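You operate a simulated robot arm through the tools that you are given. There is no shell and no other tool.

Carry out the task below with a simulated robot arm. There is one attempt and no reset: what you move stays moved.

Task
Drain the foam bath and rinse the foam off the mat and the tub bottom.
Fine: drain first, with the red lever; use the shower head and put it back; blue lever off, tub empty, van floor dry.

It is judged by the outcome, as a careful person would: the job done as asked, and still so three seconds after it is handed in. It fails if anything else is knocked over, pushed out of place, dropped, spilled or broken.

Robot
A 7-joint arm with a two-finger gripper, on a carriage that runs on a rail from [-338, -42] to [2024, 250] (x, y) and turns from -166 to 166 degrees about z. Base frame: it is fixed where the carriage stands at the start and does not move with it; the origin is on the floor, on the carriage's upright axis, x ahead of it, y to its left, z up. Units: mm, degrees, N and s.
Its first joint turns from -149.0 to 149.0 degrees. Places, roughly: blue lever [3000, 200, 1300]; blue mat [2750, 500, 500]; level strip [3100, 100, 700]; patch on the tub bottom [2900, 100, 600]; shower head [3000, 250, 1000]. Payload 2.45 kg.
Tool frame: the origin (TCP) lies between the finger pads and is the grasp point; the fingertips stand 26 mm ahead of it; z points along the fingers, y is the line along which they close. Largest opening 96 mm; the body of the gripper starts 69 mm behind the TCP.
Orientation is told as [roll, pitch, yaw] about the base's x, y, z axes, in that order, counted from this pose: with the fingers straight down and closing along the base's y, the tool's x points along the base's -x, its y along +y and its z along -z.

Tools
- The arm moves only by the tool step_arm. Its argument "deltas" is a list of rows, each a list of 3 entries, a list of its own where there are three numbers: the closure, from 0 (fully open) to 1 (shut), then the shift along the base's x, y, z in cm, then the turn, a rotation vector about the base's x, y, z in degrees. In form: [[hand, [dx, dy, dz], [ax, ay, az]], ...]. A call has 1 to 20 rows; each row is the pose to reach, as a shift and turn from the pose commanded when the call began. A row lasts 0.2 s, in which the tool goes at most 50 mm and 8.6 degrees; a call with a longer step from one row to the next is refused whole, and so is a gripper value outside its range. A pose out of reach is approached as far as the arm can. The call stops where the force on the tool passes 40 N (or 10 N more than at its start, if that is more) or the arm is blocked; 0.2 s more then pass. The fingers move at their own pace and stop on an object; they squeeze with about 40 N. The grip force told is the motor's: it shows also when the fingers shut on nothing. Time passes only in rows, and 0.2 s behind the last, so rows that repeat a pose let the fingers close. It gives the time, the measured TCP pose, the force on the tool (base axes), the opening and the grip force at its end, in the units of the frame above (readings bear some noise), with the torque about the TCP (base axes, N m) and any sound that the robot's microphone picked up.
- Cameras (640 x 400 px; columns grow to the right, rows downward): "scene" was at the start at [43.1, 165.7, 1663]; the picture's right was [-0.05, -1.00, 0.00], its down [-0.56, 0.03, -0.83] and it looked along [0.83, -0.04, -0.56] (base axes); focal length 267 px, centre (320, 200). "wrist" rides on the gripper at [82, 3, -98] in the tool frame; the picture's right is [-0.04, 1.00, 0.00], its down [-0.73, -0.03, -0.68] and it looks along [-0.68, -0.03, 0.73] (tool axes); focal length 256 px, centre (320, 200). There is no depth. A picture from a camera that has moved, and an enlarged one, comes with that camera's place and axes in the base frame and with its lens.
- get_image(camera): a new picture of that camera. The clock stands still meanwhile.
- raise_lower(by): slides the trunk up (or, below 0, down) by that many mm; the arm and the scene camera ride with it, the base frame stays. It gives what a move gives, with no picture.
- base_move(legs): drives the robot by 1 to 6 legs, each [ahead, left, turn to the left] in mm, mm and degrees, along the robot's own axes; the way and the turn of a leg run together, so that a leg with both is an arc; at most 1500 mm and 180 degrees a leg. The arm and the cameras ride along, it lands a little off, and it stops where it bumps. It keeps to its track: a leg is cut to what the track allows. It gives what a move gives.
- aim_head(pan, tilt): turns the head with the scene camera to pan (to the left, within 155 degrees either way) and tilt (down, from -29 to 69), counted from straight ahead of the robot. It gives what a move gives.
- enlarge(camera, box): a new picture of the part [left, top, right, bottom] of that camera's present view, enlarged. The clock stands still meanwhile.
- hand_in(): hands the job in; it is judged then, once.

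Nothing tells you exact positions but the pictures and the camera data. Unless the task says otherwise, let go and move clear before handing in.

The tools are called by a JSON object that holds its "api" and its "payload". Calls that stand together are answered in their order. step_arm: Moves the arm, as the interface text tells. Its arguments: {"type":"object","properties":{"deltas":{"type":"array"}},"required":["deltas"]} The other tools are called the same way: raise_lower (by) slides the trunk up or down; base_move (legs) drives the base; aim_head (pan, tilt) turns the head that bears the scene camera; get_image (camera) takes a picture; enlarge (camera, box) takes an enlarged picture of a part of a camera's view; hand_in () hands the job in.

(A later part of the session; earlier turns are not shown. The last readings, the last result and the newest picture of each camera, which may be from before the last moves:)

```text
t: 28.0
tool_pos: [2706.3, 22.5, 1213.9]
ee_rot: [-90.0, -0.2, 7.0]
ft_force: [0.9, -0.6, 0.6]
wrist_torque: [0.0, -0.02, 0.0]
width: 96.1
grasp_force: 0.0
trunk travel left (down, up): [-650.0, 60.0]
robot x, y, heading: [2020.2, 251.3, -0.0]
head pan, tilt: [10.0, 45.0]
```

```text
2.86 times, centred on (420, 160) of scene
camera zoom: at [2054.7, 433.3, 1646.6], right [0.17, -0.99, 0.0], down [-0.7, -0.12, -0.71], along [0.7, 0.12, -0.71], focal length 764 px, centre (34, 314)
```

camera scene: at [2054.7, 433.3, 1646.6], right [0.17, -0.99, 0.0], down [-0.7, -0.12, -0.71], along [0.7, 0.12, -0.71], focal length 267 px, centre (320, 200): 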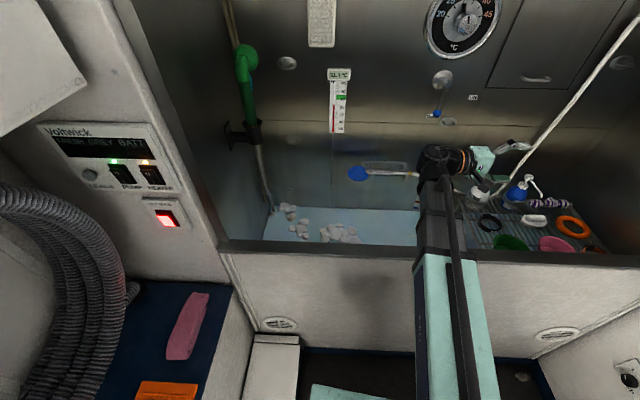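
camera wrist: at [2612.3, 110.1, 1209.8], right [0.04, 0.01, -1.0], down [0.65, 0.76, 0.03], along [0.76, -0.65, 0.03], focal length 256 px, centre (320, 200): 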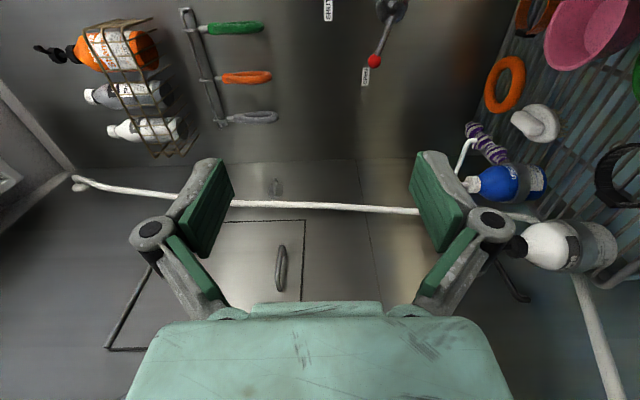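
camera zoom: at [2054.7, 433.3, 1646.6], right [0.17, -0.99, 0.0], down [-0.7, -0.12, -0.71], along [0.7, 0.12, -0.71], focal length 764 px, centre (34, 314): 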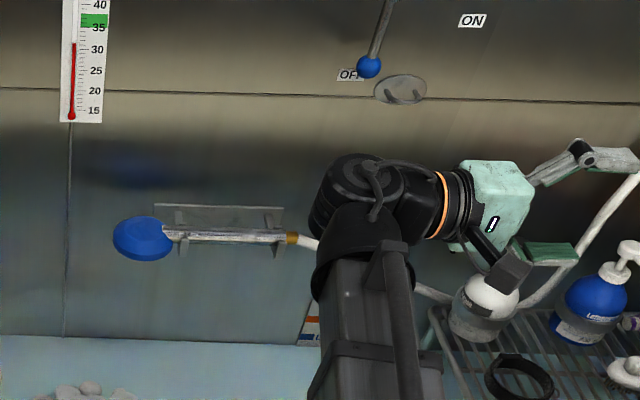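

From several views I now place the blue lever's hub end near (3027, 169, 1282) with the knob 100 mm below it at x ≈ 3035, and the shower handle parallel to the back wall from the hose nut at about (2962, 211, 943) to the blue head at (2936, 425, 937), lying in two hooks. I turn the tool back to point down over the tub for a close look while the water drains.

{"api": "step_arm", "payload": {"deltas": [[0, [0.5, 1, 1], [7.94, 0.98, 0]], [0, [1, 2, 2], [15.88, 1.95, 0]], [0, [1.5, 3, 3], [23.8, 2.93, 0]], [0, [2, 4, 4], [31.8, 3.9, 0]], [0, [2.5, 5, 5], [39.7, 4.88, 0]], [0, [3, 6, 5], [47.6, 5.86, 0]], [0, [3.5, 7, 5], [55.6, 6.83, 0]], [0, [4, 8, 5], [63.5, 7.8, 0]], [0, [4.5, 9, 5], [71.5, 8.8, 0]], [0, [5, 10, 5], [79.4, 9.76, 0]], [0, [5.5, 11, 5], [87.3, 10.7, 0]], [0, [6, 12, 5], [89.3, 10.98, 0]]]}}

{"api": "get_image", "payload": {"camera": "wrist"}}

{"api": "get_image", "payload": {"camera": "scene"}}

```text
t: 30.6
tool_pos: [2766.9, 142.2, 1263.1]
ee_rot: [0.0, -0.2, 6.8]
ft_force: [-0.3, -0.8, -0.1]
wrist_torque: [-0.02, -0.01, -0.01]
width: 96.1
grasp_force: 0.1
trunk travel left (down, up): [-650.0, 60.0]
robot x, y, heading: [2019.7, 251.1, -0.3]
head pan, tilt: [10.0, 45.0]
```

```text
taken
camera wrist: at [2684.7, 135.7, 1360.8], right [-0.08, 1.0, 0.0], down [0.73, 0.06, 0.68], along [0.68, 0.06, -0.73], focal length 256 px, centre (320, 200)
```

wrist: 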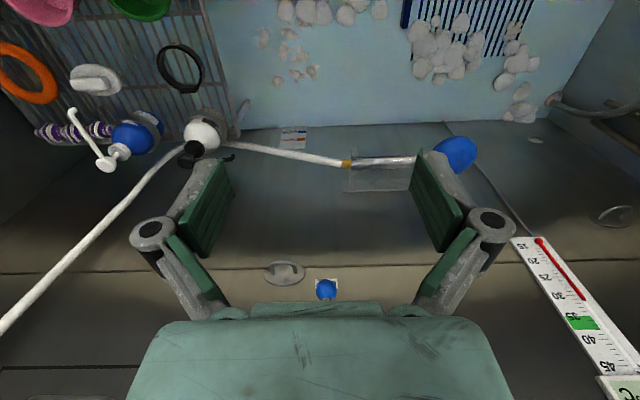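

```text
taken
camera scene: at [2054.8, 433.2, 1646.6], right [0.17, -0.99, 0.0], down [-0.7, -0.12, -0.71], along [0.7, 0.12, -0.71], focal length 267 px, centre (320, 200)
```

scene: 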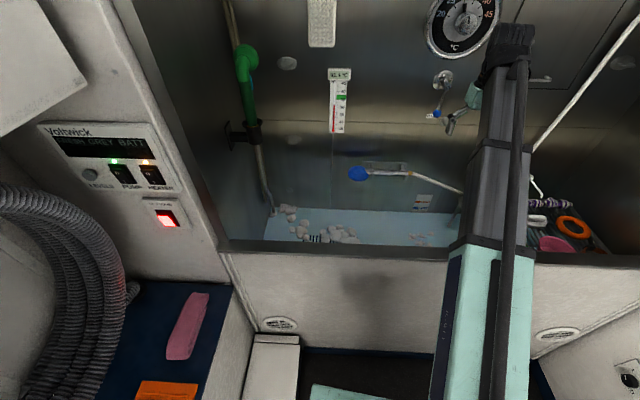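

The water has dropped: the striped mat emerges and foam is settling on mat and tub bottom. I enlarge to see progress.

{"api": "enlarge", "payload": {"camera": "wrist", "box": [230, 0, 560, 140]}}

{"api": "enlarge", "payload": {"camera": "wrist", "box": [260, 110, 500, 220]}}

{"api": "enlarge", "payload": {"camera": "scene", "box": [250, 140, 470, 260]}}

```text
1.94 times, centred on (395, 70) of wrist
camera zoom: at [2684.7, 135.7, 1360.8], right [-0.08, 1.0, 0.0], down [0.73, 0.06, 0.68], along [0.68, 0.06, -0.73], focal length 496 px, centre (174, 452)
```

zoom: 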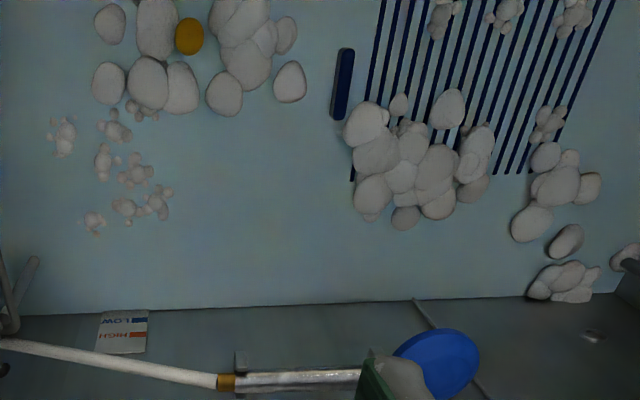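

```text
2.67 times, centred on (380, 165) of wrist
camera zoom: at [2684.7, 135.7, 1360.8], right [-0.08, 1.0, 0.0], down [0.73, 0.06, 0.68], along [0.68, 0.06, -0.73], focal length 683 px, centre (160, 293)
```

zoom: 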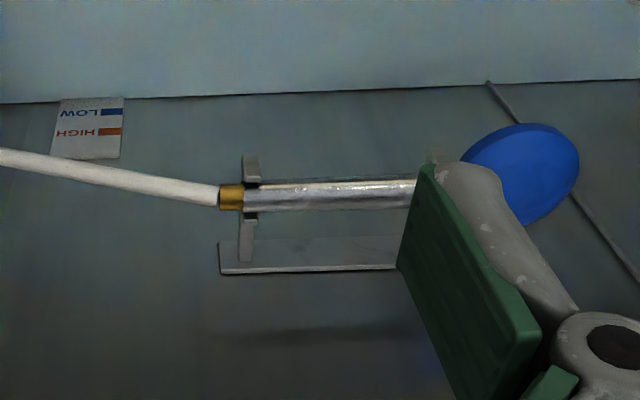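

```text
2.91 times, centred on (360, 200) of scene
camera zoom: at [2054.8, 433.2, 1646.6], right [0.17, -0.99, 0.0], down [-0.7, -0.12, -0.71], along [0.7, 0.12, -0.71], focal length 778 px, centre (204, 200)
```

zoom: 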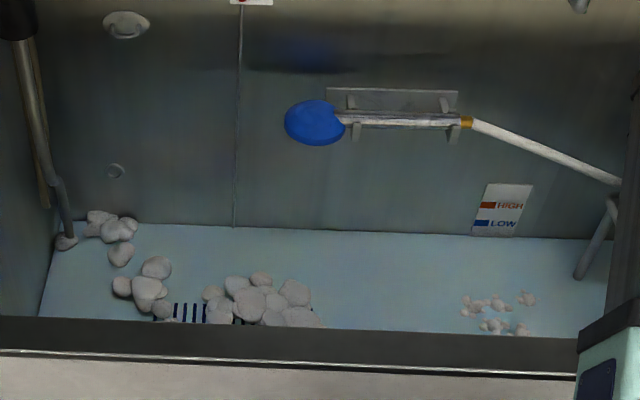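

The bath is draining (LOW mark is now clear of the water). Meanwhile I prepare for the blue lever: I pitch the tool up to point at the back wall, fingers shut, staying left of and short of the lever, without touching it yet.

{"api": "step_arm", "payload": {"deltas": [[1, [1, 1, 0], [0.98, -7.94, 0]], [1, [2, 2, -0.4], [1.95, -15.88, 0]], [1, [3, 3, -0.8], [2.93, -23.8, 0]], [1, [4, 4, -1.2], [3.9, -31.8, 0]], [1, [5, 5, -1.6], [4.88, -39.7, 0]], [1, [6, 6, -2.0], [5.86, -47.6, 0]], [1, [7, 7, -2.4], [6.83, -55.6, 0]], [1, [8, 8, -2.8], [7.8, -63.5, 0]], [1, [9, 9, -3.2], [8.8, -71.5, 0]], [1, [10, 10, -3.6], [9.76, -79.4, 0]], [1, [12, 11, -4], [10.7, -87.3, 0]], [1, [14, 11, -4], [10.98, -89.3, 0]]]}}

{"api": "get_image", "payload": {"camera": "wrist"}}

{"api": "get_image", "payload": {"camera": "scene"}}

```text
t: 33.2
tool_pos: [2908.7, 253.0, 1222.4]
ee_rot: [103.2, -89.8, -96.4]
ft_force: [0.0, -0.2, -0.4]
wrist_torque: [0.02, 0.01, -0.01]
width: 0.1
grasp_force: 28.5
trunk travel left (down, up): [-650.0, 60.0]
robot x, y, heading: [2017.9, 247.9, 0.1]
head pan, tilt: [10.0, 45.0]
```

```text
taken
camera wrist: at [2808.7, 243.3, 1140.3], right [-0.12, 0.99, 0.04], down [-0.67, -0.11, 0.73], along [0.73, 0.06, 0.68], focal length 256 px, centre (320, 200)
```

wrist: 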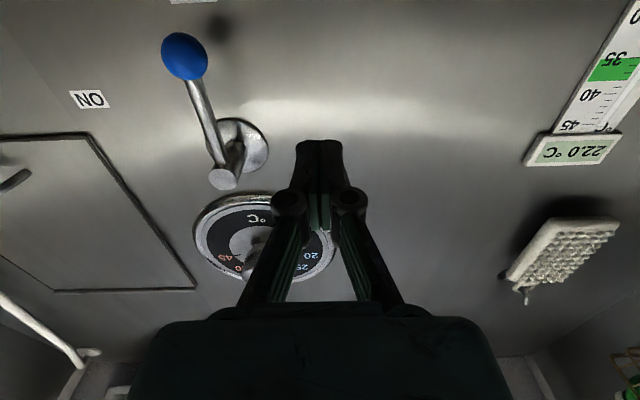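

```text
taken
camera scene: at [2055.0, 433.5, 1646.5], right [0.17, -0.99, 0.0], down [-0.7, -0.12, -0.71], along [0.7, 0.12, -0.71], focal length 267 px, centre (320, 200)
```

scene: 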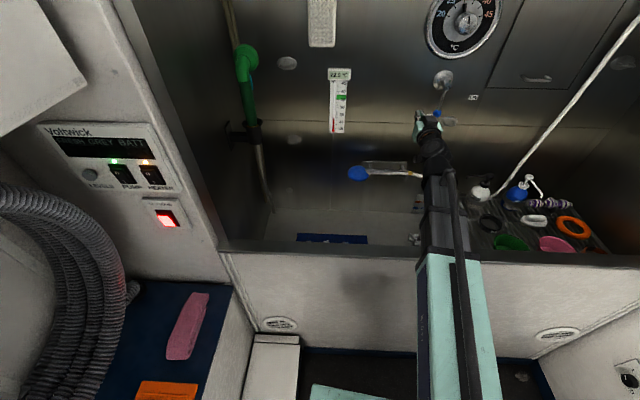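

The tub looks drained: the dark-blue mat lies bare with foam on it and the wall thermometer has dropped. I zoom in to confirm and to find the foam.

{"api": "enlarge", "payload": {"camera": "scene", "box": [230, 140, 430, 260]}}

{"api": "enlarge", "payload": {"camera": "scene", "box": [320, 140, 440, 220]}}

{"api": "enlarge", "payload": {"camera": "scene", "box": [30, 110, 200, 240]}}

```text
3.20 times, centred on (330, 200) of scene
camera zoom: at [2055.0, 433.5, 1646.5], right [0.17, -0.99, 0.0], down [-0.7, -0.12, -0.71], along [0.7, 0.12, -0.71], focal length 856 px, centre (288, 200)
```

zoom: 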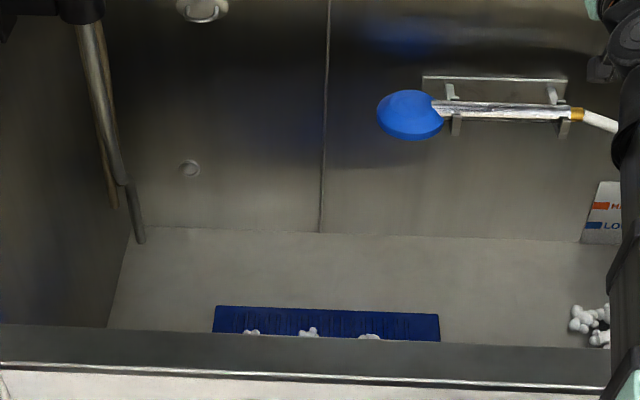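

```text
5.00 times, centred on (380, 180) of scene
camera zoom: at [2055.0, 433.5, 1646.5], right [0.17, -0.99, 0.0], down [-0.7, -0.12, -0.71], along [0.7, 0.12, -0.71], focal length 1337 px, centre (20, 300)
```

zoom: 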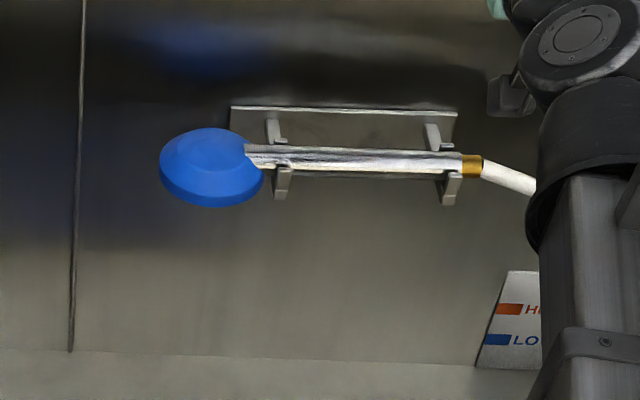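

```text
3.08 times, centred on (115, 175) of scene
camera zoom: at [2055.0, 433.5, 1646.5], right [0.17, -0.99, 0.0], down [-0.7, -0.12, -0.71], along [0.7, 0.12, -0.71], focal length 823 px, centre (951, 277)
```

zoom: 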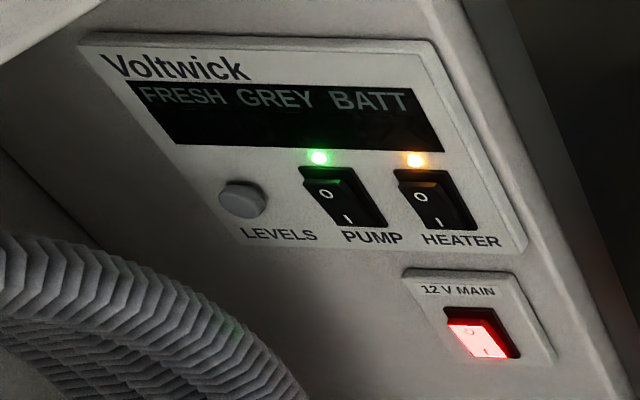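

Confirmed: the bath is empty, foam clumps remain on the mat and a patch on the bottom at the right; the shower head's face points straight down in its cradle, so it can be switched on there safely. I move the fingertips in beside the blue lever (left of it).

{"api": "step_arm", "payload": {"deltas": [[1, [3, -0.5, 0], [0, 0, 0]], [1, [6, -1.5, -0.2], [0, 0, 0]], [1, [8.5, -2.5, -0.3], [0, 0, 0]], [1, [10, -3, -0.3], [0, 0, 0]], [1, [10, -3, -0.3], [0, 0, 0]]]}}

{"api": "get_image", "payload": {"camera": "wrist"}}

{"api": "enlarge", "payload": {"camera": "scene", "box": [390, 50, 510, 150]}}

```text
t: 34.4
tool_pos: [3006.7, 223.2, 1219.6]
ee_rot: [63.0, -89.9, -56.0]
ft_force: [-1.2, -0.6, 0.4]
wrist_torque: [0.02, 0.01, 0.01]
width: 0.0
grasp_force: 28.4
trunk travel left (down, up): [-650.0, 60.0]
robot x, y, heading: [2022.0, 249.8, -0.0]
head pan, tilt: [10.0, 45.0]
```

```text
taken
camera wrist: at [2907.5, 214.0, 1137.4], right [-0.12, 0.99, 0.04], down [-0.67, -0.11, 0.73], along [0.73, 0.06, 0.68], focal length 256 px, centre (320, 200)
```

wrist: 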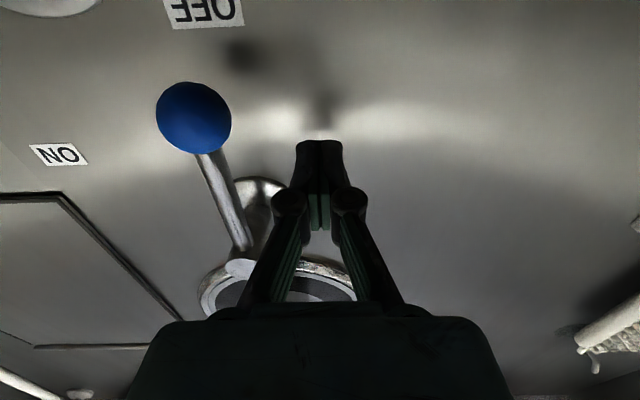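

```text
4.00 times, centred on (450, 100) of scene
camera zoom: at [2054.7, 433.3, 1646.6], right [0.17, -0.99, 0.0], down [-0.7, -0.12, -0.71], along [0.7, 0.12, -0.71], focal length 1070 px, centre (-200, 600)
```

zoom: 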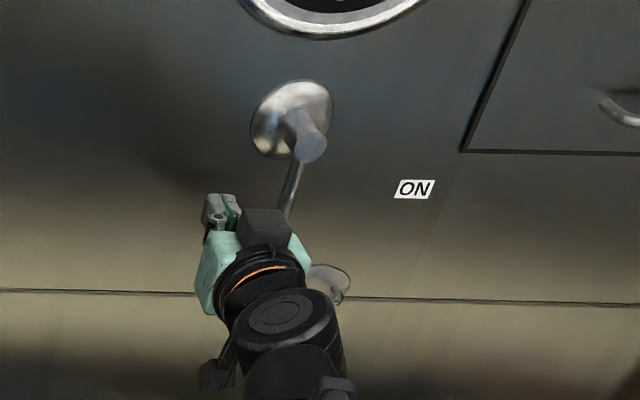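

The knob is pinned at (3017, 171, 1184) with my fingertips just left of the stem at the right depth. Now I push the lever in an arc to the right, toward ON.

{"api": "step_arm", "payload": {"deltas": [[1, [0.6, -1.8, 0], [0, 0, 0]], [1, [0.9, -3.6, 0], [0, 0, 0]], [1, [1.1, -5.3, -0.2], [0, 0, 0]], [1, [1.3, -7.1, 0], [0, 0, 0]], [1, [1.5, -8.7, 0.7], [0, 0, 0]], [1, [1.6, -9.4, 1.2], [0, 0, 0]], [1, [1.7, -10.05, 1.8], [0, 0, 0]], [1, [1.75, -10.5, 2.3], [0, 0, 0]], [1, [1.8, -10.8, 2.7], [0, 0, 0]], [1, [1.8, -11.1, 3.2], [0, 0, 0]]]}}

{"api": "get_image", "payload": {"camera": "wrist"}}

{"api": "get_image", "payload": {"camera": "scene"}}

```text
t: 36.6
tool_pos: [3026.3, 115.4, 1248.6]
ee_rot: [10.6, -89.7, -3.4]
ft_force: [-7.1, 7.5, -16.5]
wrist_torque: [0.14, -0.01, -0.06]
width: 0.0
grasp_force: 27.8
trunk travel left (down, up): [-650.0, 60.0]
robot x, y, heading: [2020.5, 252.8, -0.2]
head pan, tilt: [10.0, 45.0]
```

```text
taken
camera wrist: at [2926.3, 104.8, 1167.4], right [-0.12, 0.99, 0.04], down [-0.67, -0.11, 0.74], along [0.73, 0.06, 0.68], focal length 256 px, centre (320, 200)
```

wrist: 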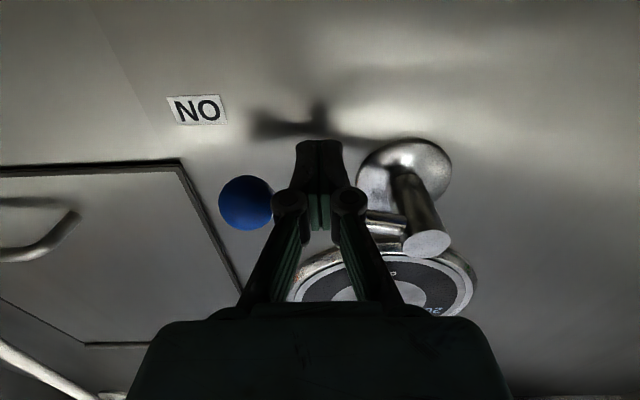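

```text
taken
camera scene: at [2055.7, 434.0, 1646.1], right [0.17, -0.98, 0.0], down [-0.7, -0.12, -0.71], along [0.7, 0.12, -0.71], focal length 267 px, centre (320, 200)
```

scene: 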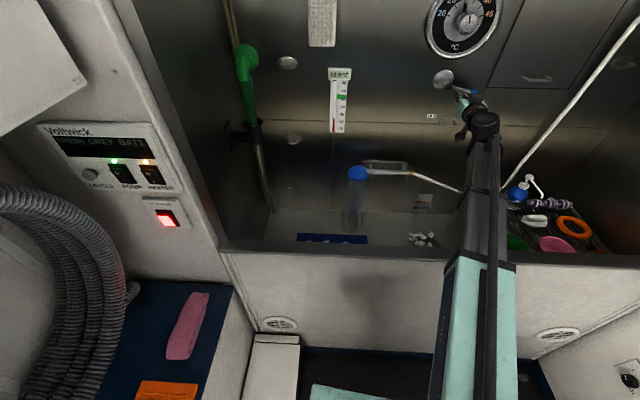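

Water now sprays down from the head inside the cradle, and the knob is at about 75° toward ON. I back the fingers off downward and out.

{"api": "step_arm", "payload": {"deltas": [[1, [-0.5, 0.5, -1.5], [0, 0, 0]], [1, [-3, 1, -2.5], [0, 0, 0]], [1, [-7, 1.5, -2.5], [0, 0, 0]], [1, [-11, 2, -2], [0, 0, 0]], [1, [-15, 3, -1], [0, 0, 0]], [1, [-19, 4, 0], [0, 0, 0]], [1, [-22, 5, 1], [0, 0, 0]]]}}

{"api": "get_image", "payload": {"camera": "wrist"}}

{"api": "enlarge", "payload": {"camera": "scene", "box": [260, 130, 480, 260]}}

```text
t: 38.2
tool_pos: [2803.8, 161.1, 1263.2]
ee_rot: [88.5, -89.8, -81.6]
ft_force: [0.3, -0.4, -0.1]
wrist_torque: [0.0, 0.0, 0.02]
width: 0.1
grasp_force: 27.9
trunk travel left (down, up): [-650.0, 60.0]
robot x, y, heading: [2019.9, 248.1, -0.1]
head pan, tilt: [10.0, 45.0]
```

```text
taken
camera wrist: at [2703.6, 152.2, 1180.8], right [-0.12, 0.99, 0.04], down [-0.67, -0.11, 0.73], along [0.73, 0.06, 0.68], focal length 256 px, centre (320, 200)
```

wrist: 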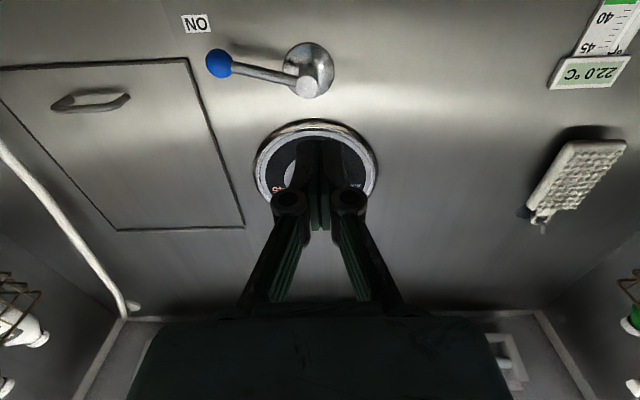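

```text
2.91 times, centred on (370, 195) of scene
camera zoom: at [2054.4, 433.3, 1646.6], right [0.17, -0.99, 0.0], down [-0.7, -0.12, -0.71], along [0.7, 0.12, -0.71], focal length 778 px, centre (174, 214)
```

zoom: 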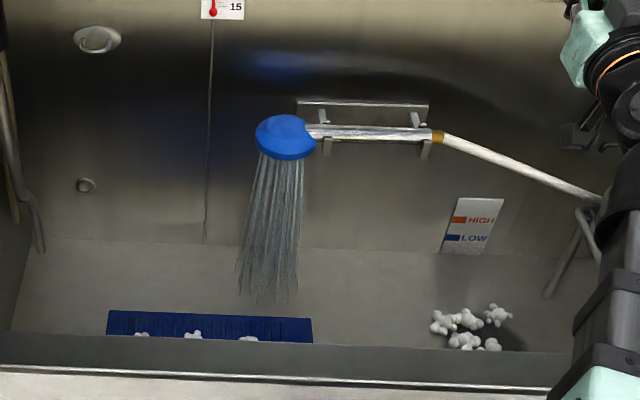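

The spray falls straight down into the tub. Next I turn the tool back to pointing down, then yaw it so that the fingers close across the handle.

{"api": "step_arm", "payload": {"deltas": [[0, [0, 1, 0], [-0.98, 7.94, 0]], [0, [0, 2, 0], [-1.95, 15.88, 0]], [0, [0, 3, 0], [-2.93, 23.8, 0]], [0, [0, 4, 0], [-3.9, 31.8, 0]], [0, [0, 5, 0], [-4.88, 39.7, 0]], [0, [0, 6, 0], [-5.86, 47.6, 0]], [0, [0, 7, 0], [-6.83, 55.6, 0]], [0, [0, 8, 0], [-7.8, 63.5, 0]], [0, [0, 9, 0], [-8.8, 71.5, 0]], [0, [0, 10, 0], [-9.76, 79.4, 0]], [0, [0, 10, 0], [-10.7, 87.3, 0]], [0, [0, 10, 0], [-10.98, 89.3, 0]]]}}

{"api": "step_arm", "payload": {"deltas": [[0, [0, 0, 0], [0, 0, 8]], [0, [0, 0, 0], [0, 0, 16]], [0, [0, 0, 0], [0, 0, 24]], [0, [0, 0, 0], [0, 0, 32]], [0, [0, 0, 0], [0, 0, 40]], [0, [0, 0, 0], [0, 0, 48]], [0, [0, 0, 0], [0, 0, 56]], [0, [0, 0, 0], [0, 0, 64]], [0, [0, 0, 0], [0, 0, 72]], [0, [0, 0, 0], [0, 0, 80]], [0, [0, 0, 0], [0, 0, 88]], [0, [0, 0, 0], [0, 0, 90]]]}}

{"api": "get_image", "payload": {"camera": "wrist"}}

{"api": "get_image", "payload": {"camera": "scene"}}

```text
t: 40.8
tool_pos: [2805.9, 262.0, 1261.1]
ee_rot: [0.0, 0.1, 6.9]
ft_force: [0.4, 1.1, 1.0]
wrist_torque: [0.0, 0.0, 0.0]
width: 96.1
grasp_force: 0.2
trunk travel left (down, up): [-650.0, 60.0]
robot x, y, heading: [2021.0, 248.3, -0.1]
head pan, tilt: [10.0, 45.0]
```

```text
t: 43.4
tool_pos: [2806.0, 261.8, 1260.6]
ee_rot: [0.0, 0.0, 97.1]
ft_force: [0.5, -0.9, 0.3]
wrist_torque: [-0.01, 0.01, 0.03]
width: 95.8
grasp_force: 0.1
trunk travel left (down, up): [-650.0, 60.0]
robot x, y, heading: [2017.4, 249.6, -0.0]
head pan, tilt: [10.0, 45.0]
```

```text
taken
camera wrist: at [2810.7, 180.0, 1359.2], right [-1.0, -0.08, 0.0], down [-0.06, 0.73, 0.68], along [-0.06, 0.68, -0.73], focal length 256 px, centre (320, 200)
```

wrist: 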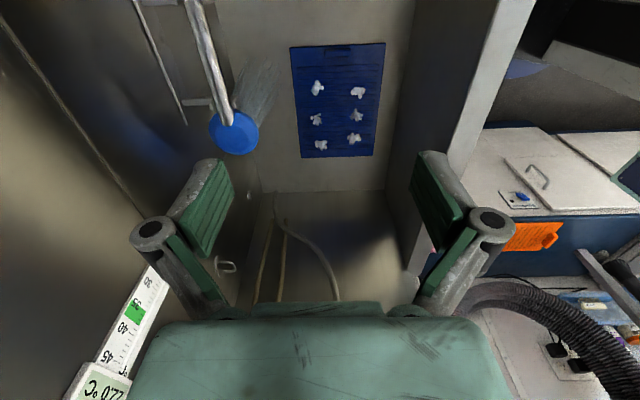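

```text
taken
camera scene: at [2054.7, 433.3, 1646.6], right [0.17, -0.99, 0.0], down [-0.7, -0.12, -0.71], along [0.7, 0.12, -0.71], focal length 267 px, centre (320, 200)
```

scene: 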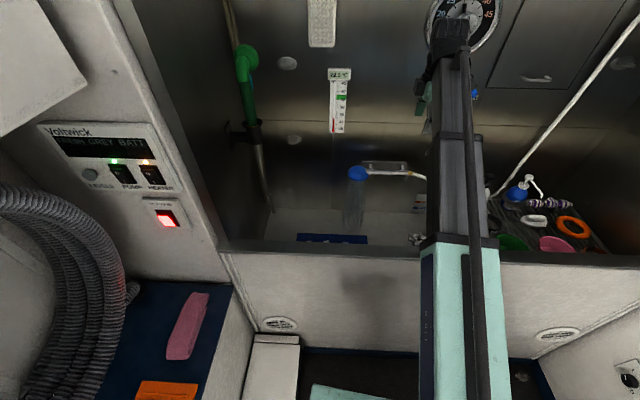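

The mat (about x 2565–2875, y 325–700) carries six foam clumps; the other patch lies on the tub bottom near (2930, 71). I now move the open gripper over the middle of the handle.

{"api": "step_arm", "payload": {"deltas": [[0, [2.5, 0.7, -2.5], [0, 0, 0]], [0, [5, 1.4, -5], [0, 0, 0]], [0, [7.5, 2.1, -7.5], [0, 0, 0]], [0, [10, 2.8, -10], [0, 0, 0]], [0, [12.5, 3.5, -12.5], [0, 0, 0]], [0, [14.4, 3.8, -15], [0, 0, 0]], [0, [14.4, 3.8, -17], [0, 0, 0]]]}}

{"api": "get_image", "payload": {"camera": "wrist"}}

{"api": "enlarge", "payload": {"camera": "scene", "box": [300, 60, 500, 220]}}

```text
t: 45.0
tool_pos: [2949.8, 298.8, 1091.8]
ee_rot: [-0.1, 0.0, 96.8]
ft_force: [0.4, -0.1, 0.1]
wrist_torque: [-0.01, -0.02, 0.03]
width: 96.0
grasp_force: 0.0
trunk travel left (down, up): [-650.0, 60.0]
robot x, y, heading: [2018.9, 249.6, -0.2]
head pan, tilt: [10.0, 45.0]
```

```text
taken
camera wrist: at [2954.5, 217.1, 1190.0], right [-1.0, -0.08, 0.0], down [-0.06, 0.73, 0.68], along [-0.05, 0.68, -0.73], focal length 256 px, centre (320, 200)
```

wrist: 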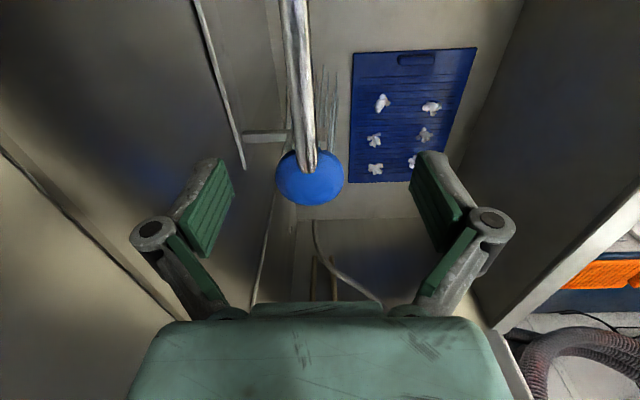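

```text
2.50 times, centred on (400, 140) of scene
camera zoom: at [2054.8, 433.4, 1646.6], right [0.17, -0.99, 0.0], down [-0.7, -0.12, -0.71], along [0.7, 0.12, -0.71], focal length 669 px, centre (120, 350)
```

zoom: 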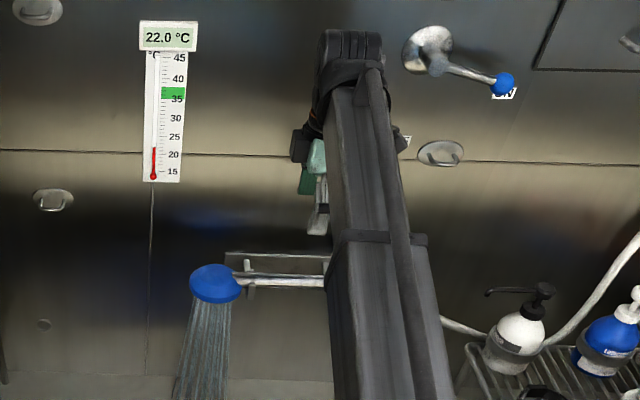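

The handle runs up the middle of the wrist picture, about 15 mm further back than my tool. I enlarge to refine the alignment.

{"api": "enlarge", "payload": {"camera": "wrist", "box": [220, 0, 400, 220]}}

```text
1.82 times, centred on (310, 110) of wrist
camera zoom: at [2954.5, 217.1, 1190.0], right [-1.0, -0.08, 0.0], down [-0.06, 0.73, 0.68], along [-0.05, 0.68, -0.73], focal length 465 px, centre (338, 364)
```

zoom: 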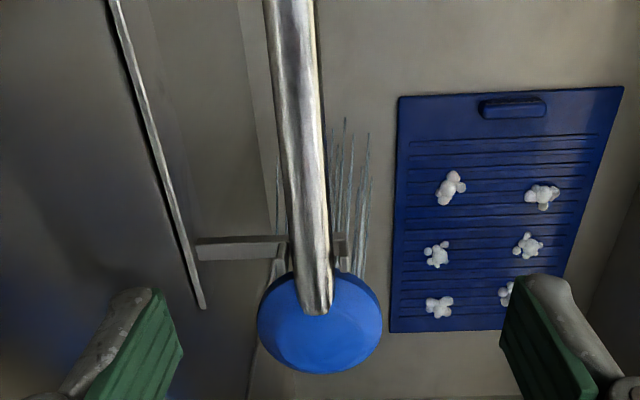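

Handle centre is at about (2966, 300, 936), 24 mm thick, between hooks at y ≈ 239 and 358. I narrow the opening so the rear finger clears the wall plate, then descend over it.

{"api": "step_arm", "payload": {"deltas": [[0.35, [1.6, 0, -1], [0, 0, 0]], [0.35, [1.6, 0.1, -4], [0, 0, 0]], [0.35, [1.6, 0.1, -7], [0, 0, 0]], [0.35, [1.6, 0.1, -10], [0, 0, 0]], [0.35, [1.6, 0.1, -11.5], [0, 0, 0]], [0.35, [1.6, 0.1, -11.5], [0, 0, 0]]]}}

{"api": "get_image", "payload": {"camera": "wrist"}}

{"api": "enlarge", "payload": {"camera": "scene", "box": [320, 130, 480, 220]}}

```text
t: 46.4
tool_pos: [2964.8, 301.3, 975.9]
ee_rot: [-0.2, 0.0, 97.0]
ft_force: [-0.7, -0.8, -0.1]
wrist_torque: [-0.01, 0.0, -0.01]
width: 62.6
grasp_force: 0.0
trunk travel left (down, up): [-650.0, 60.0]
robot x, y, heading: [2020.1, 249.3, -0.2]
head pan, tilt: [10.0, 45.0]
```

```text
taken
camera wrist: at [2969.7, 219.9, 1074.9], right [-1.0, -0.08, 0.0], down [-0.06, 0.73, 0.68], along [-0.05, 0.68, -0.73], focal length 256 px, centre (320, 200)
```

wrist: 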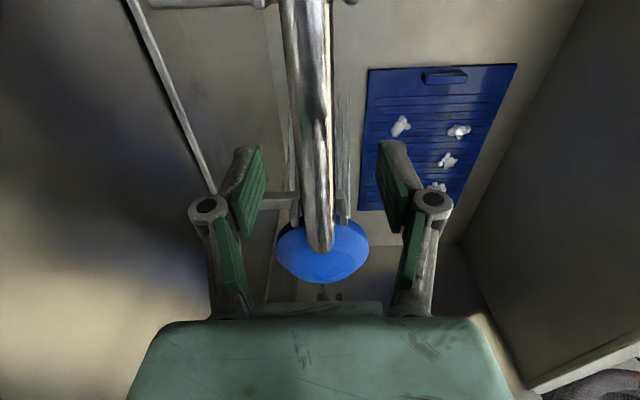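

```text
4.00 times, centred on (400, 175) of scene
camera zoom: at [2054.7, 433.3, 1646.6], right [0.17, -0.99, 0.0], down [-0.7, -0.12, -0.71], along [0.7, 0.12, -0.71], focal length 1070 px, centre (0, 300)
```

zoom: 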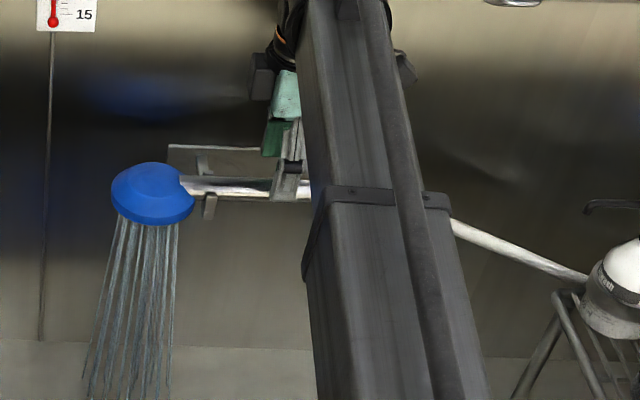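

The handle lies centred between the fingers, 40 mm below the grasp point. I lower the last bit and close.

{"api": "step_arm", "payload": {"deltas": [[0.35, [0.2, 0, -1.5], [0, 0, 0]], [0.35, [0.3, 0, -3], [0, 0, 0]], [0.35, [0.3, 0, -4.2], [0, 0, 0]], [0.6, [0.3, 0, -4.2], [0, 0, 0]], [0.8, [0.3, 0, -4.2], [0, 0, 0]], [1, [0.3, 0, -4.2], [0, 0, 0]], [1, [0.3, 0, -4.2], [0, 0, 0]]]}}

{"api": "get_image", "payload": {"camera": "wrist"}}

{"api": "enlarge", "payload": {"camera": "scene", "box": [320, 130, 480, 220]}}

```text
t: 48.0
tool_pos: [2968.9, 301.2, 934.6]
ee_rot: [0.1, 0.0, 96.8]
ft_force: [-1.9, -0.5, 1.1]
wrist_torque: [0.1, 0.03, 0.06]
width: 25.7
grasp_force: 40.0
trunk travel left (down, up): [-650.0, 60.0]
robot x, y, heading: [2018.4, 247.1, -0.1]
head pan, tilt: [10.0, 45.0]
```

```text
taken
camera wrist: at [2973.7, 219.2, 1032.9], right [-1.0, -0.08, 0.0], down [-0.06, 0.73, 0.68], along [-0.05, 0.68, -0.73], focal length 256 px, centre (320, 200)
```

wrist: 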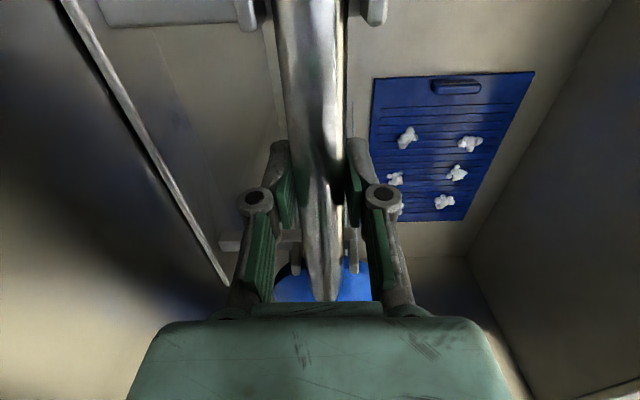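

```text
4.00 times, centred on (400, 175) of scene
camera zoom: at [2054.4, 433.3, 1646.6], right [0.17, -0.99, 0.0], down [-0.7, -0.12, -0.71], along [0.7, 0.12, -0.71], focal length 1070 px, centre (0, 300)
```

zoom: 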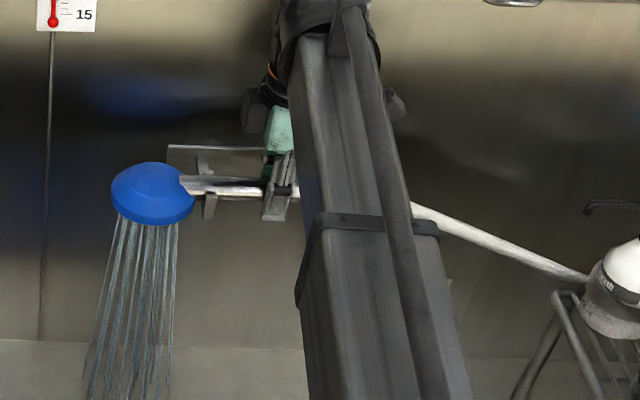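

The handle is firmly gripped (25.7 mm, 40 N) at TCP (2969, 301, 935); I'll note this as the put-back pose. Now I lift it straight up out of the hooks.

{"api": "step_arm", "payload": {"deltas": [[1, [0, 0, 1.5], [0, 0, 0]], [1, [0, 0, 3], [0, 0, 0]], [1, [0, 0, 5], [0, 0, 0]], [1, [0, 0, 7], [0, 0, 0]], [1, [-1, 0, 8], [0, 0, 0]]]}}

{"api": "get_image", "payload": {"camera": "wrist"}}

{"api": "get_image", "payload": {"camera": "scene"}}

{"api": "enlarge", "payload": {"camera": "scene", "box": [280, 100, 560, 260]}}

```text
t: 49.2
tool_pos: [2957.4, 301.0, 1015.0]
ee_rot: [-0.1, -0.1, 97.0]
ft_force: [0.0, -0.2, -1.9]
wrist_torque: [-0.17, -0.02, -0.01]
width: 25.6
grasp_force: 39.4
trunk travel left (down, up): [-650.0, 60.0]
robot x, y, heading: [2021.4, 249.3, -0.0]
head pan, tilt: [10.0, 45.0]
```

```text
taken
camera wrist: at [2963.2, 218.7, 1113.1], right [-1.0, -0.08, 0.0], down [-0.06, 0.73, 0.68], along [-0.05, 0.68, -0.73], focal length 256 px, centre (320, 200)
```

wrist: 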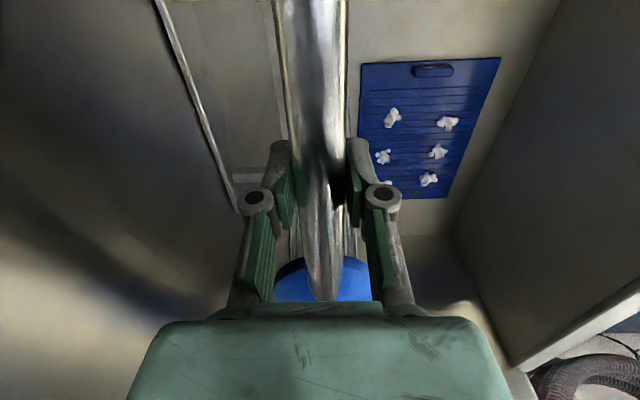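

```text
taken
camera scene: at [2054.9, 433.4, 1646.5], right [0.17, -0.99, 0.0], down [-0.7, -0.12, -0.71], along [0.7, 0.12, -0.71], focal length 267 px, centre (320, 200)
```

scene: 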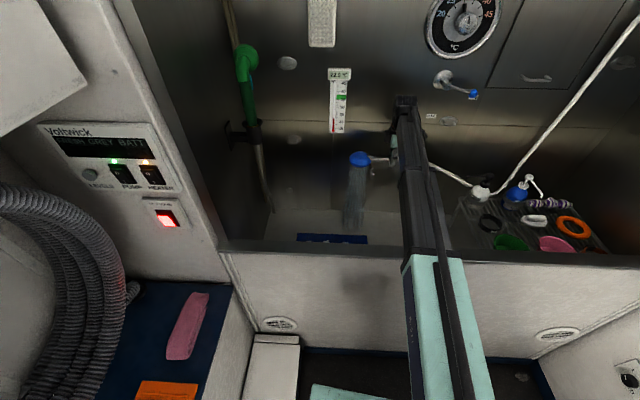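

```text
2.29 times, centred on (420, 180) of scene
camera zoom: at [2054.9, 433.4, 1646.5], right [0.17, -0.99, 0.0], down [-0.7, -0.12, -0.71], along [0.7, 0.12, -0.71], focal length 611 px, centre (91, 246)
```

zoom: 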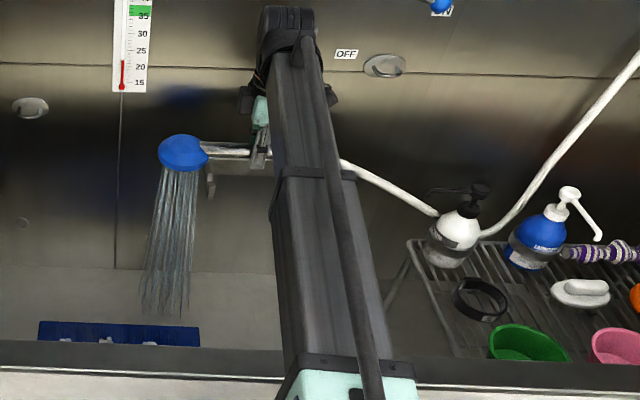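

The head is free and spraying; the hose sags behind the white pump bottle on the rack. To lift the hose clear of the bottles before moving forward, I first move left along the wall and up.

{"api": "step_arm", "payload": {"deltas": [[1, [-0.5, 2, 2], [0, 0, 0]], [1, [-1, 4.5, 4], [0, 0, 0]], [1, [-1.5, 7, 6], [0, 0, 0]], [1, [-2, 9.5, 8], [0, 0, 0]], [1, [-2.5, 12, 10], [0, 0, 0]], [1, [-3, 14.5, 11.5], [0, 0, 0]], [1, [-3, 17, 12.5], [0, 0, 0]], [1, [-3, 18, 13], [0, 0, 0]]]}}

{"api": "get_image", "payload": {"camera": "scene"}}

{"api": "enlarge", "payload": {"camera": "scene", "box": [280, 80, 600, 260]}}

{"api": "get_image", "payload": {"camera": "wrist"}}

```text
t: 51.0
tool_pos: [2928.1, 482.8, 1142.3]
ee_rot: [0.0, -0.1, 96.9]
ft_force: [-0.1, 0.1, -2.3]
wrist_torque: [-0.14, 0.03, 0.0]
width: 25.6
grasp_force: 40.0
trunk travel left (down, up): [-650.0, 60.0]
robot x, y, heading: [2020.4, 249.7, -0.1]
head pan, tilt: [10.0, 45.0]
```

```text
taken
camera scene: at [2055.0, 433.6, 1646.5], right [0.17, -0.99, 0.0], down [-0.7, -0.12, -0.71], along [0.7, 0.12, -0.71], focal length 267 px, centre (320, 200)
```

scene: 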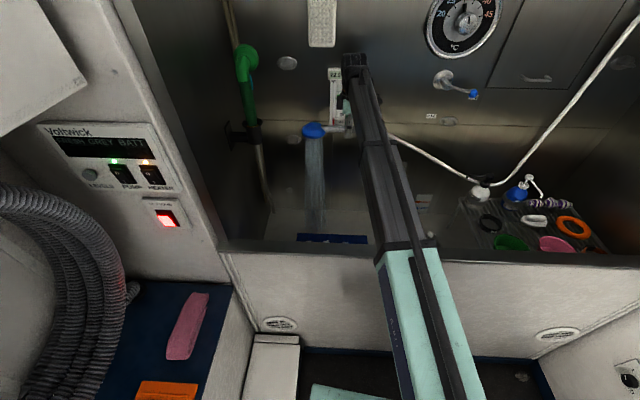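

```text
2.00 times, centred on (440, 170) of scene
camera zoom: at [2055.0, 433.6, 1646.5], right [0.17, -0.99, 0.0], down [-0.7, -0.12, -0.71], along [0.7, 0.12, -0.71], focal length 535 px, centre (80, 260)
```

zoom: 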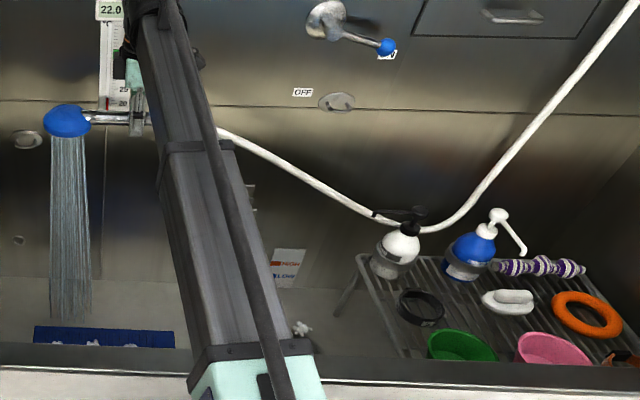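

```text
taken
camera wrist: at [2933.7, 400.4, 1241.0], right [-1.0, -0.08, 0.0], down [-0.06, 0.73, 0.68], along [-0.05, 0.68, -0.73], focal length 256 px, centre (320, 200)
```

wrist: 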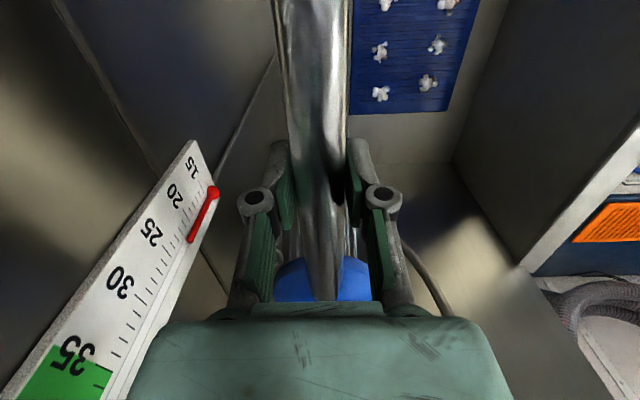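

The grip holds, the spray reaches the tub bottom. The hose still dips behind the white bottle's pump, so I raise the head further before coming forward, and watch the hose.

{"api": "step_arm", "payload": {"deltas": [[1, [0, 0, 3], [0, 0, 0]], [1, [0, 0, 6], [0, 0, 0]], [1, [0, 0, 9], [0, 0, 0]], [1, [0, 0, 12], [0, 0, 0]], [1, [0, 0, 15], [0, 0, 0]]]}}

{"api": "get_image", "payload": {"camera": "scene"}}

{"api": "enlarge", "payload": {"camera": "scene", "box": [360, 100, 600, 260]}}

```text
t: 52.2
tool_pos: [2929.5, 480.8, 1295.1]
ee_rot: [0.0, 0.0, 96.9]
ft_force: [-0.4, -0.6, -2.5]
wrist_torque: [-0.18, 0.0, 0.0]
width: 25.6
grasp_force: 40.4
trunk travel left (down, up): [-650.0, 60.0]
robot x, y, heading: [2022.1, 251.9, -0.1]
head pan, tilt: [10.0, 45.0]
```

```text
taken
camera scene: at [2054.9, 433.4, 1646.5], right [0.17, -0.99, 0.0], down [-0.7, -0.12, -0.71], along [0.7, 0.12, -0.71], focal length 267 px, centre (320, 200)
```

scene: 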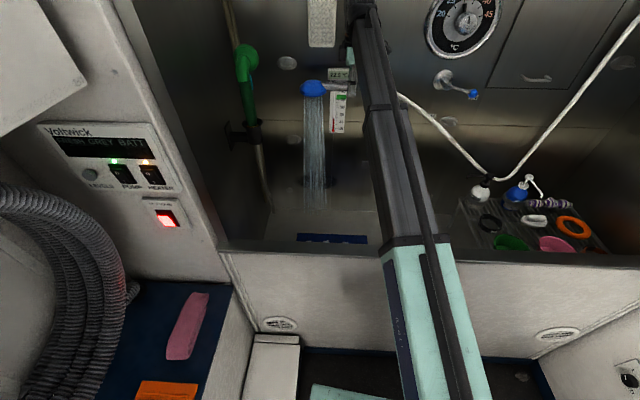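

```text
2.50 times, centred on (480, 180) of scene
camera zoom: at [2054.9, 433.4, 1646.5], right [0.17, -0.99, 0.0], down [-0.7, -0.12, -0.71], along [0.7, 0.12, -0.71], focal length 669 px, centre (-80, 250)
```

zoom: 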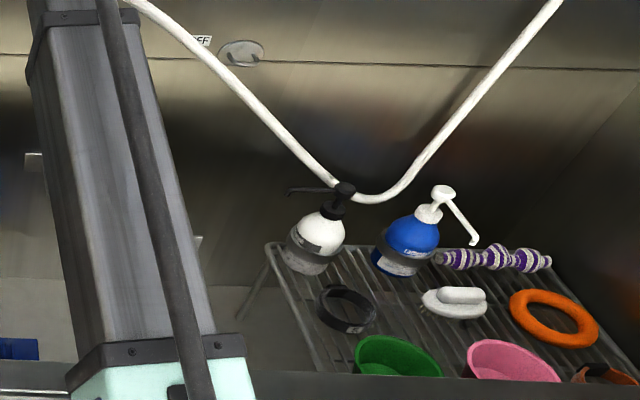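

The hose runs behind the two pump bottles, so I'll keep its end near the back wall and instead yaw the handle so the head swings forward over the mat while the hose end stays back. I turn it in steps and check.

{"api": "step_arm", "payload": {"deltas": [[1, [-0.5, -0.5, -1], [0, 0, 8]], [1, [-1, -1, -2], [0, 0, 16]], [1, [-1.5, -1.5, -3], [0, 0, 24]], [1, [-2, -2, -4], [0, 0, 32]], [1, [-2.5, -2.5, -5], [0, 0, 40]], [1, [-3, -3, -6], [0, 0, 48]], [1, [-3.5, -3.5, -7], [0, 0, 50]]]}}

{"api": "get_image", "payload": {"camera": "wrist"}}

{"api": "get_image", "payload": {"camera": "scene"}}

```text
t: 53.8
tool_pos: [2893.7, 446.3, 1223.9]
ee_rot: [0.0, 0.0, 147.1]
ft_force: [0.3, 0.4, -2.6]
wrist_torque: [-0.11, -0.17, -0.04]
width: 25.7
grasp_force: 40.2
trunk travel left (down, up): [-650.0, 60.0]
robot x, y, heading: [2016.8, 248.9, -0.6]
head pan, tilt: [10.0, 45.0]
```

```text
taken
camera wrist: at [2958.5, 397.9, 1322.7], right [-0.58, -0.82, 0.0], down [-0.6, 0.42, 0.68], along [-0.55, 0.39, -0.73], focal length 256 px, centre (320, 200)
```

wrist: 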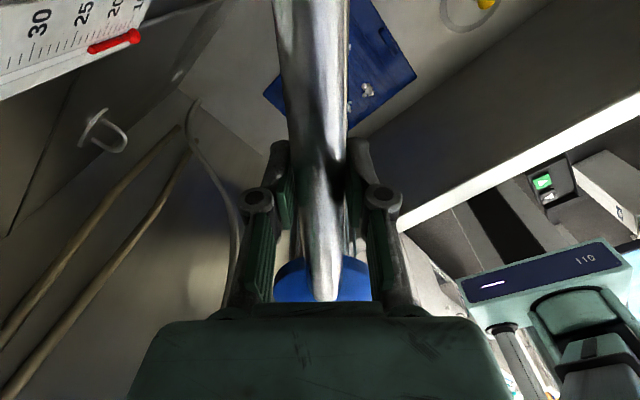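

```text
taken
camera scene: at [2055.0, 433.4, 1646.6], right [0.17, -0.99, 0.0], down [-0.7, -0.12, -0.71], along [0.7, 0.12, -0.71], focal length 267 px, centre (320, 200)
```

scene: 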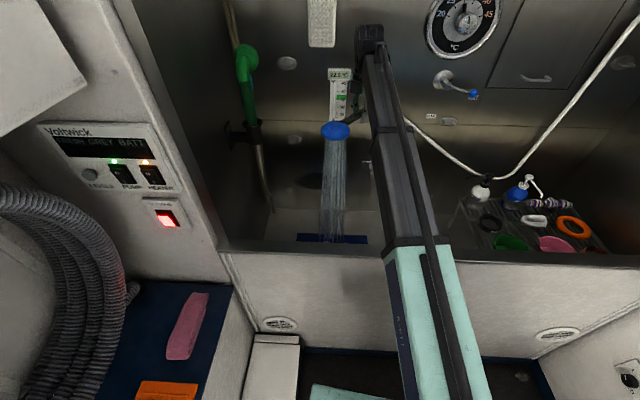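

The yaw works and the hose stays behind the bottles. I bring the head over the rear column of mat foam (x ≈ 2790), lower it somewhat, and check where the spray lands.

{"api": "step_arm", "payload": {"deltas": [[1, [-0.2, -2, -3], [0, 0, 0]], [1, [-0.4, -4, -6], [0, 0, 0]], [1, [-0.6, -6, -9], [0, 0, 0]], [1, [-0.8, -7, -11], [0, 0, 0]], [1, [-0.8, -7, -11], [0, 0, 0]], [1, [-0.8, -7, -11], [0, 0, 0]]]}}

{"api": "get_image", "payload": {"camera": "wrist"}}

{"api": "get_image", "payload": {"camera": "scene"}}

```text
t: 55.2
tool_pos: [2885.4, 375.3, 1113.0]
ee_rot: [0.0, 0.0, 146.9]
ft_force: [0.5, 0.0, -2.0]
wrist_torque: [-0.12, -0.16, -0.03]
width: 25.7
grasp_force: 39.7
trunk travel left (down, up): [-650.0, 60.0]
robot x, y, heading: [2017.6, 249.2, -0.2]
head pan, tilt: [10.0, 45.0]
```

```text
taken
camera wrist: at [2950.9, 327.5, 1211.6], right [-0.58, -0.82, 0.0], down [-0.6, 0.42, 0.68], along [-0.55, 0.39, -0.73], focal length 256 px, centre (320, 200)
```

wrist: 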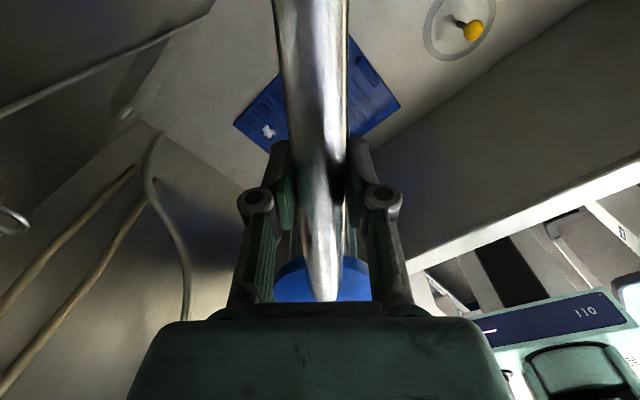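

```text
taken
camera scene: at [2054.9, 433.4, 1646.5], right [0.17, -0.99, 0.0], down [-0.7, -0.12, -0.71], along [0.7, 0.12, -0.71], focal length 267 px, centre (320, 200)
```

scene: 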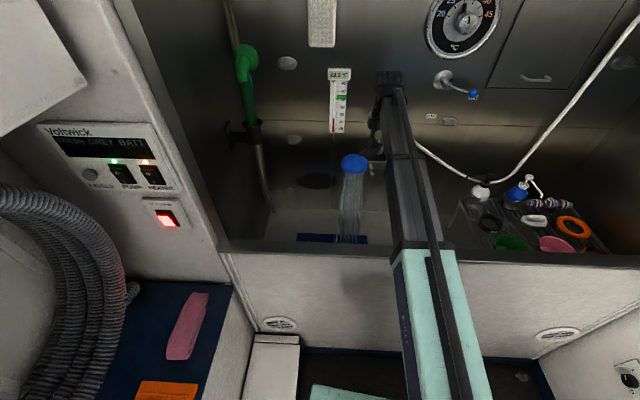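

Some foam seems rinsed already. I enlarge the wrist view of the mat.

{"api": "enlarge", "payload": {"camera": "wrist", "box": [200, 0, 520, 200]}}

{"api": "enlarge", "payload": {"camera": "scene", "box": [270, 140, 430, 260]}}

```text
2.00 times, centred on (360, 100) of wrist
camera zoom: at [2950.9, 327.5, 1211.6], right [-0.58, -0.82, 0.0], down [-0.6, 0.42, 0.68], along [-0.55, 0.39, -0.73], focal length 512 px, centre (240, 400)
```

zoom: 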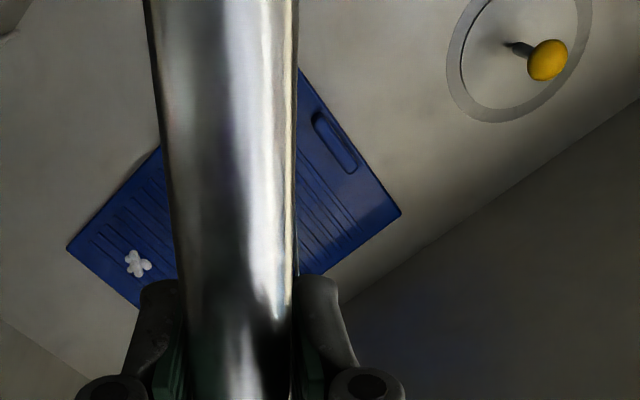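

```text
3.33 times, centred on (350, 200) of scene
camera zoom: at [2054.9, 433.4, 1646.5], right [0.17, -0.99, 0.0], down [-0.7, -0.12, -0.71], along [0.7, 0.12, -0.71], focal length 892 px, centre (220, 200)
```

zoom: 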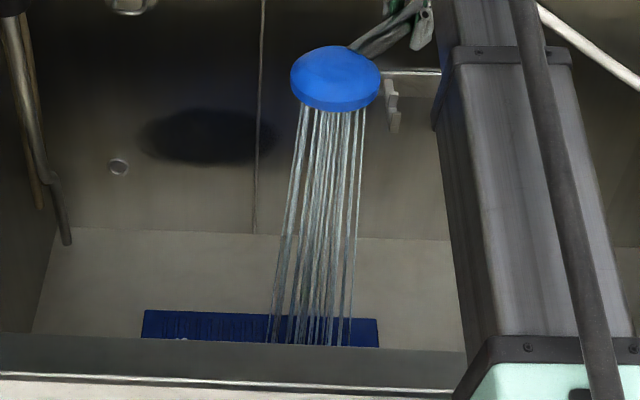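

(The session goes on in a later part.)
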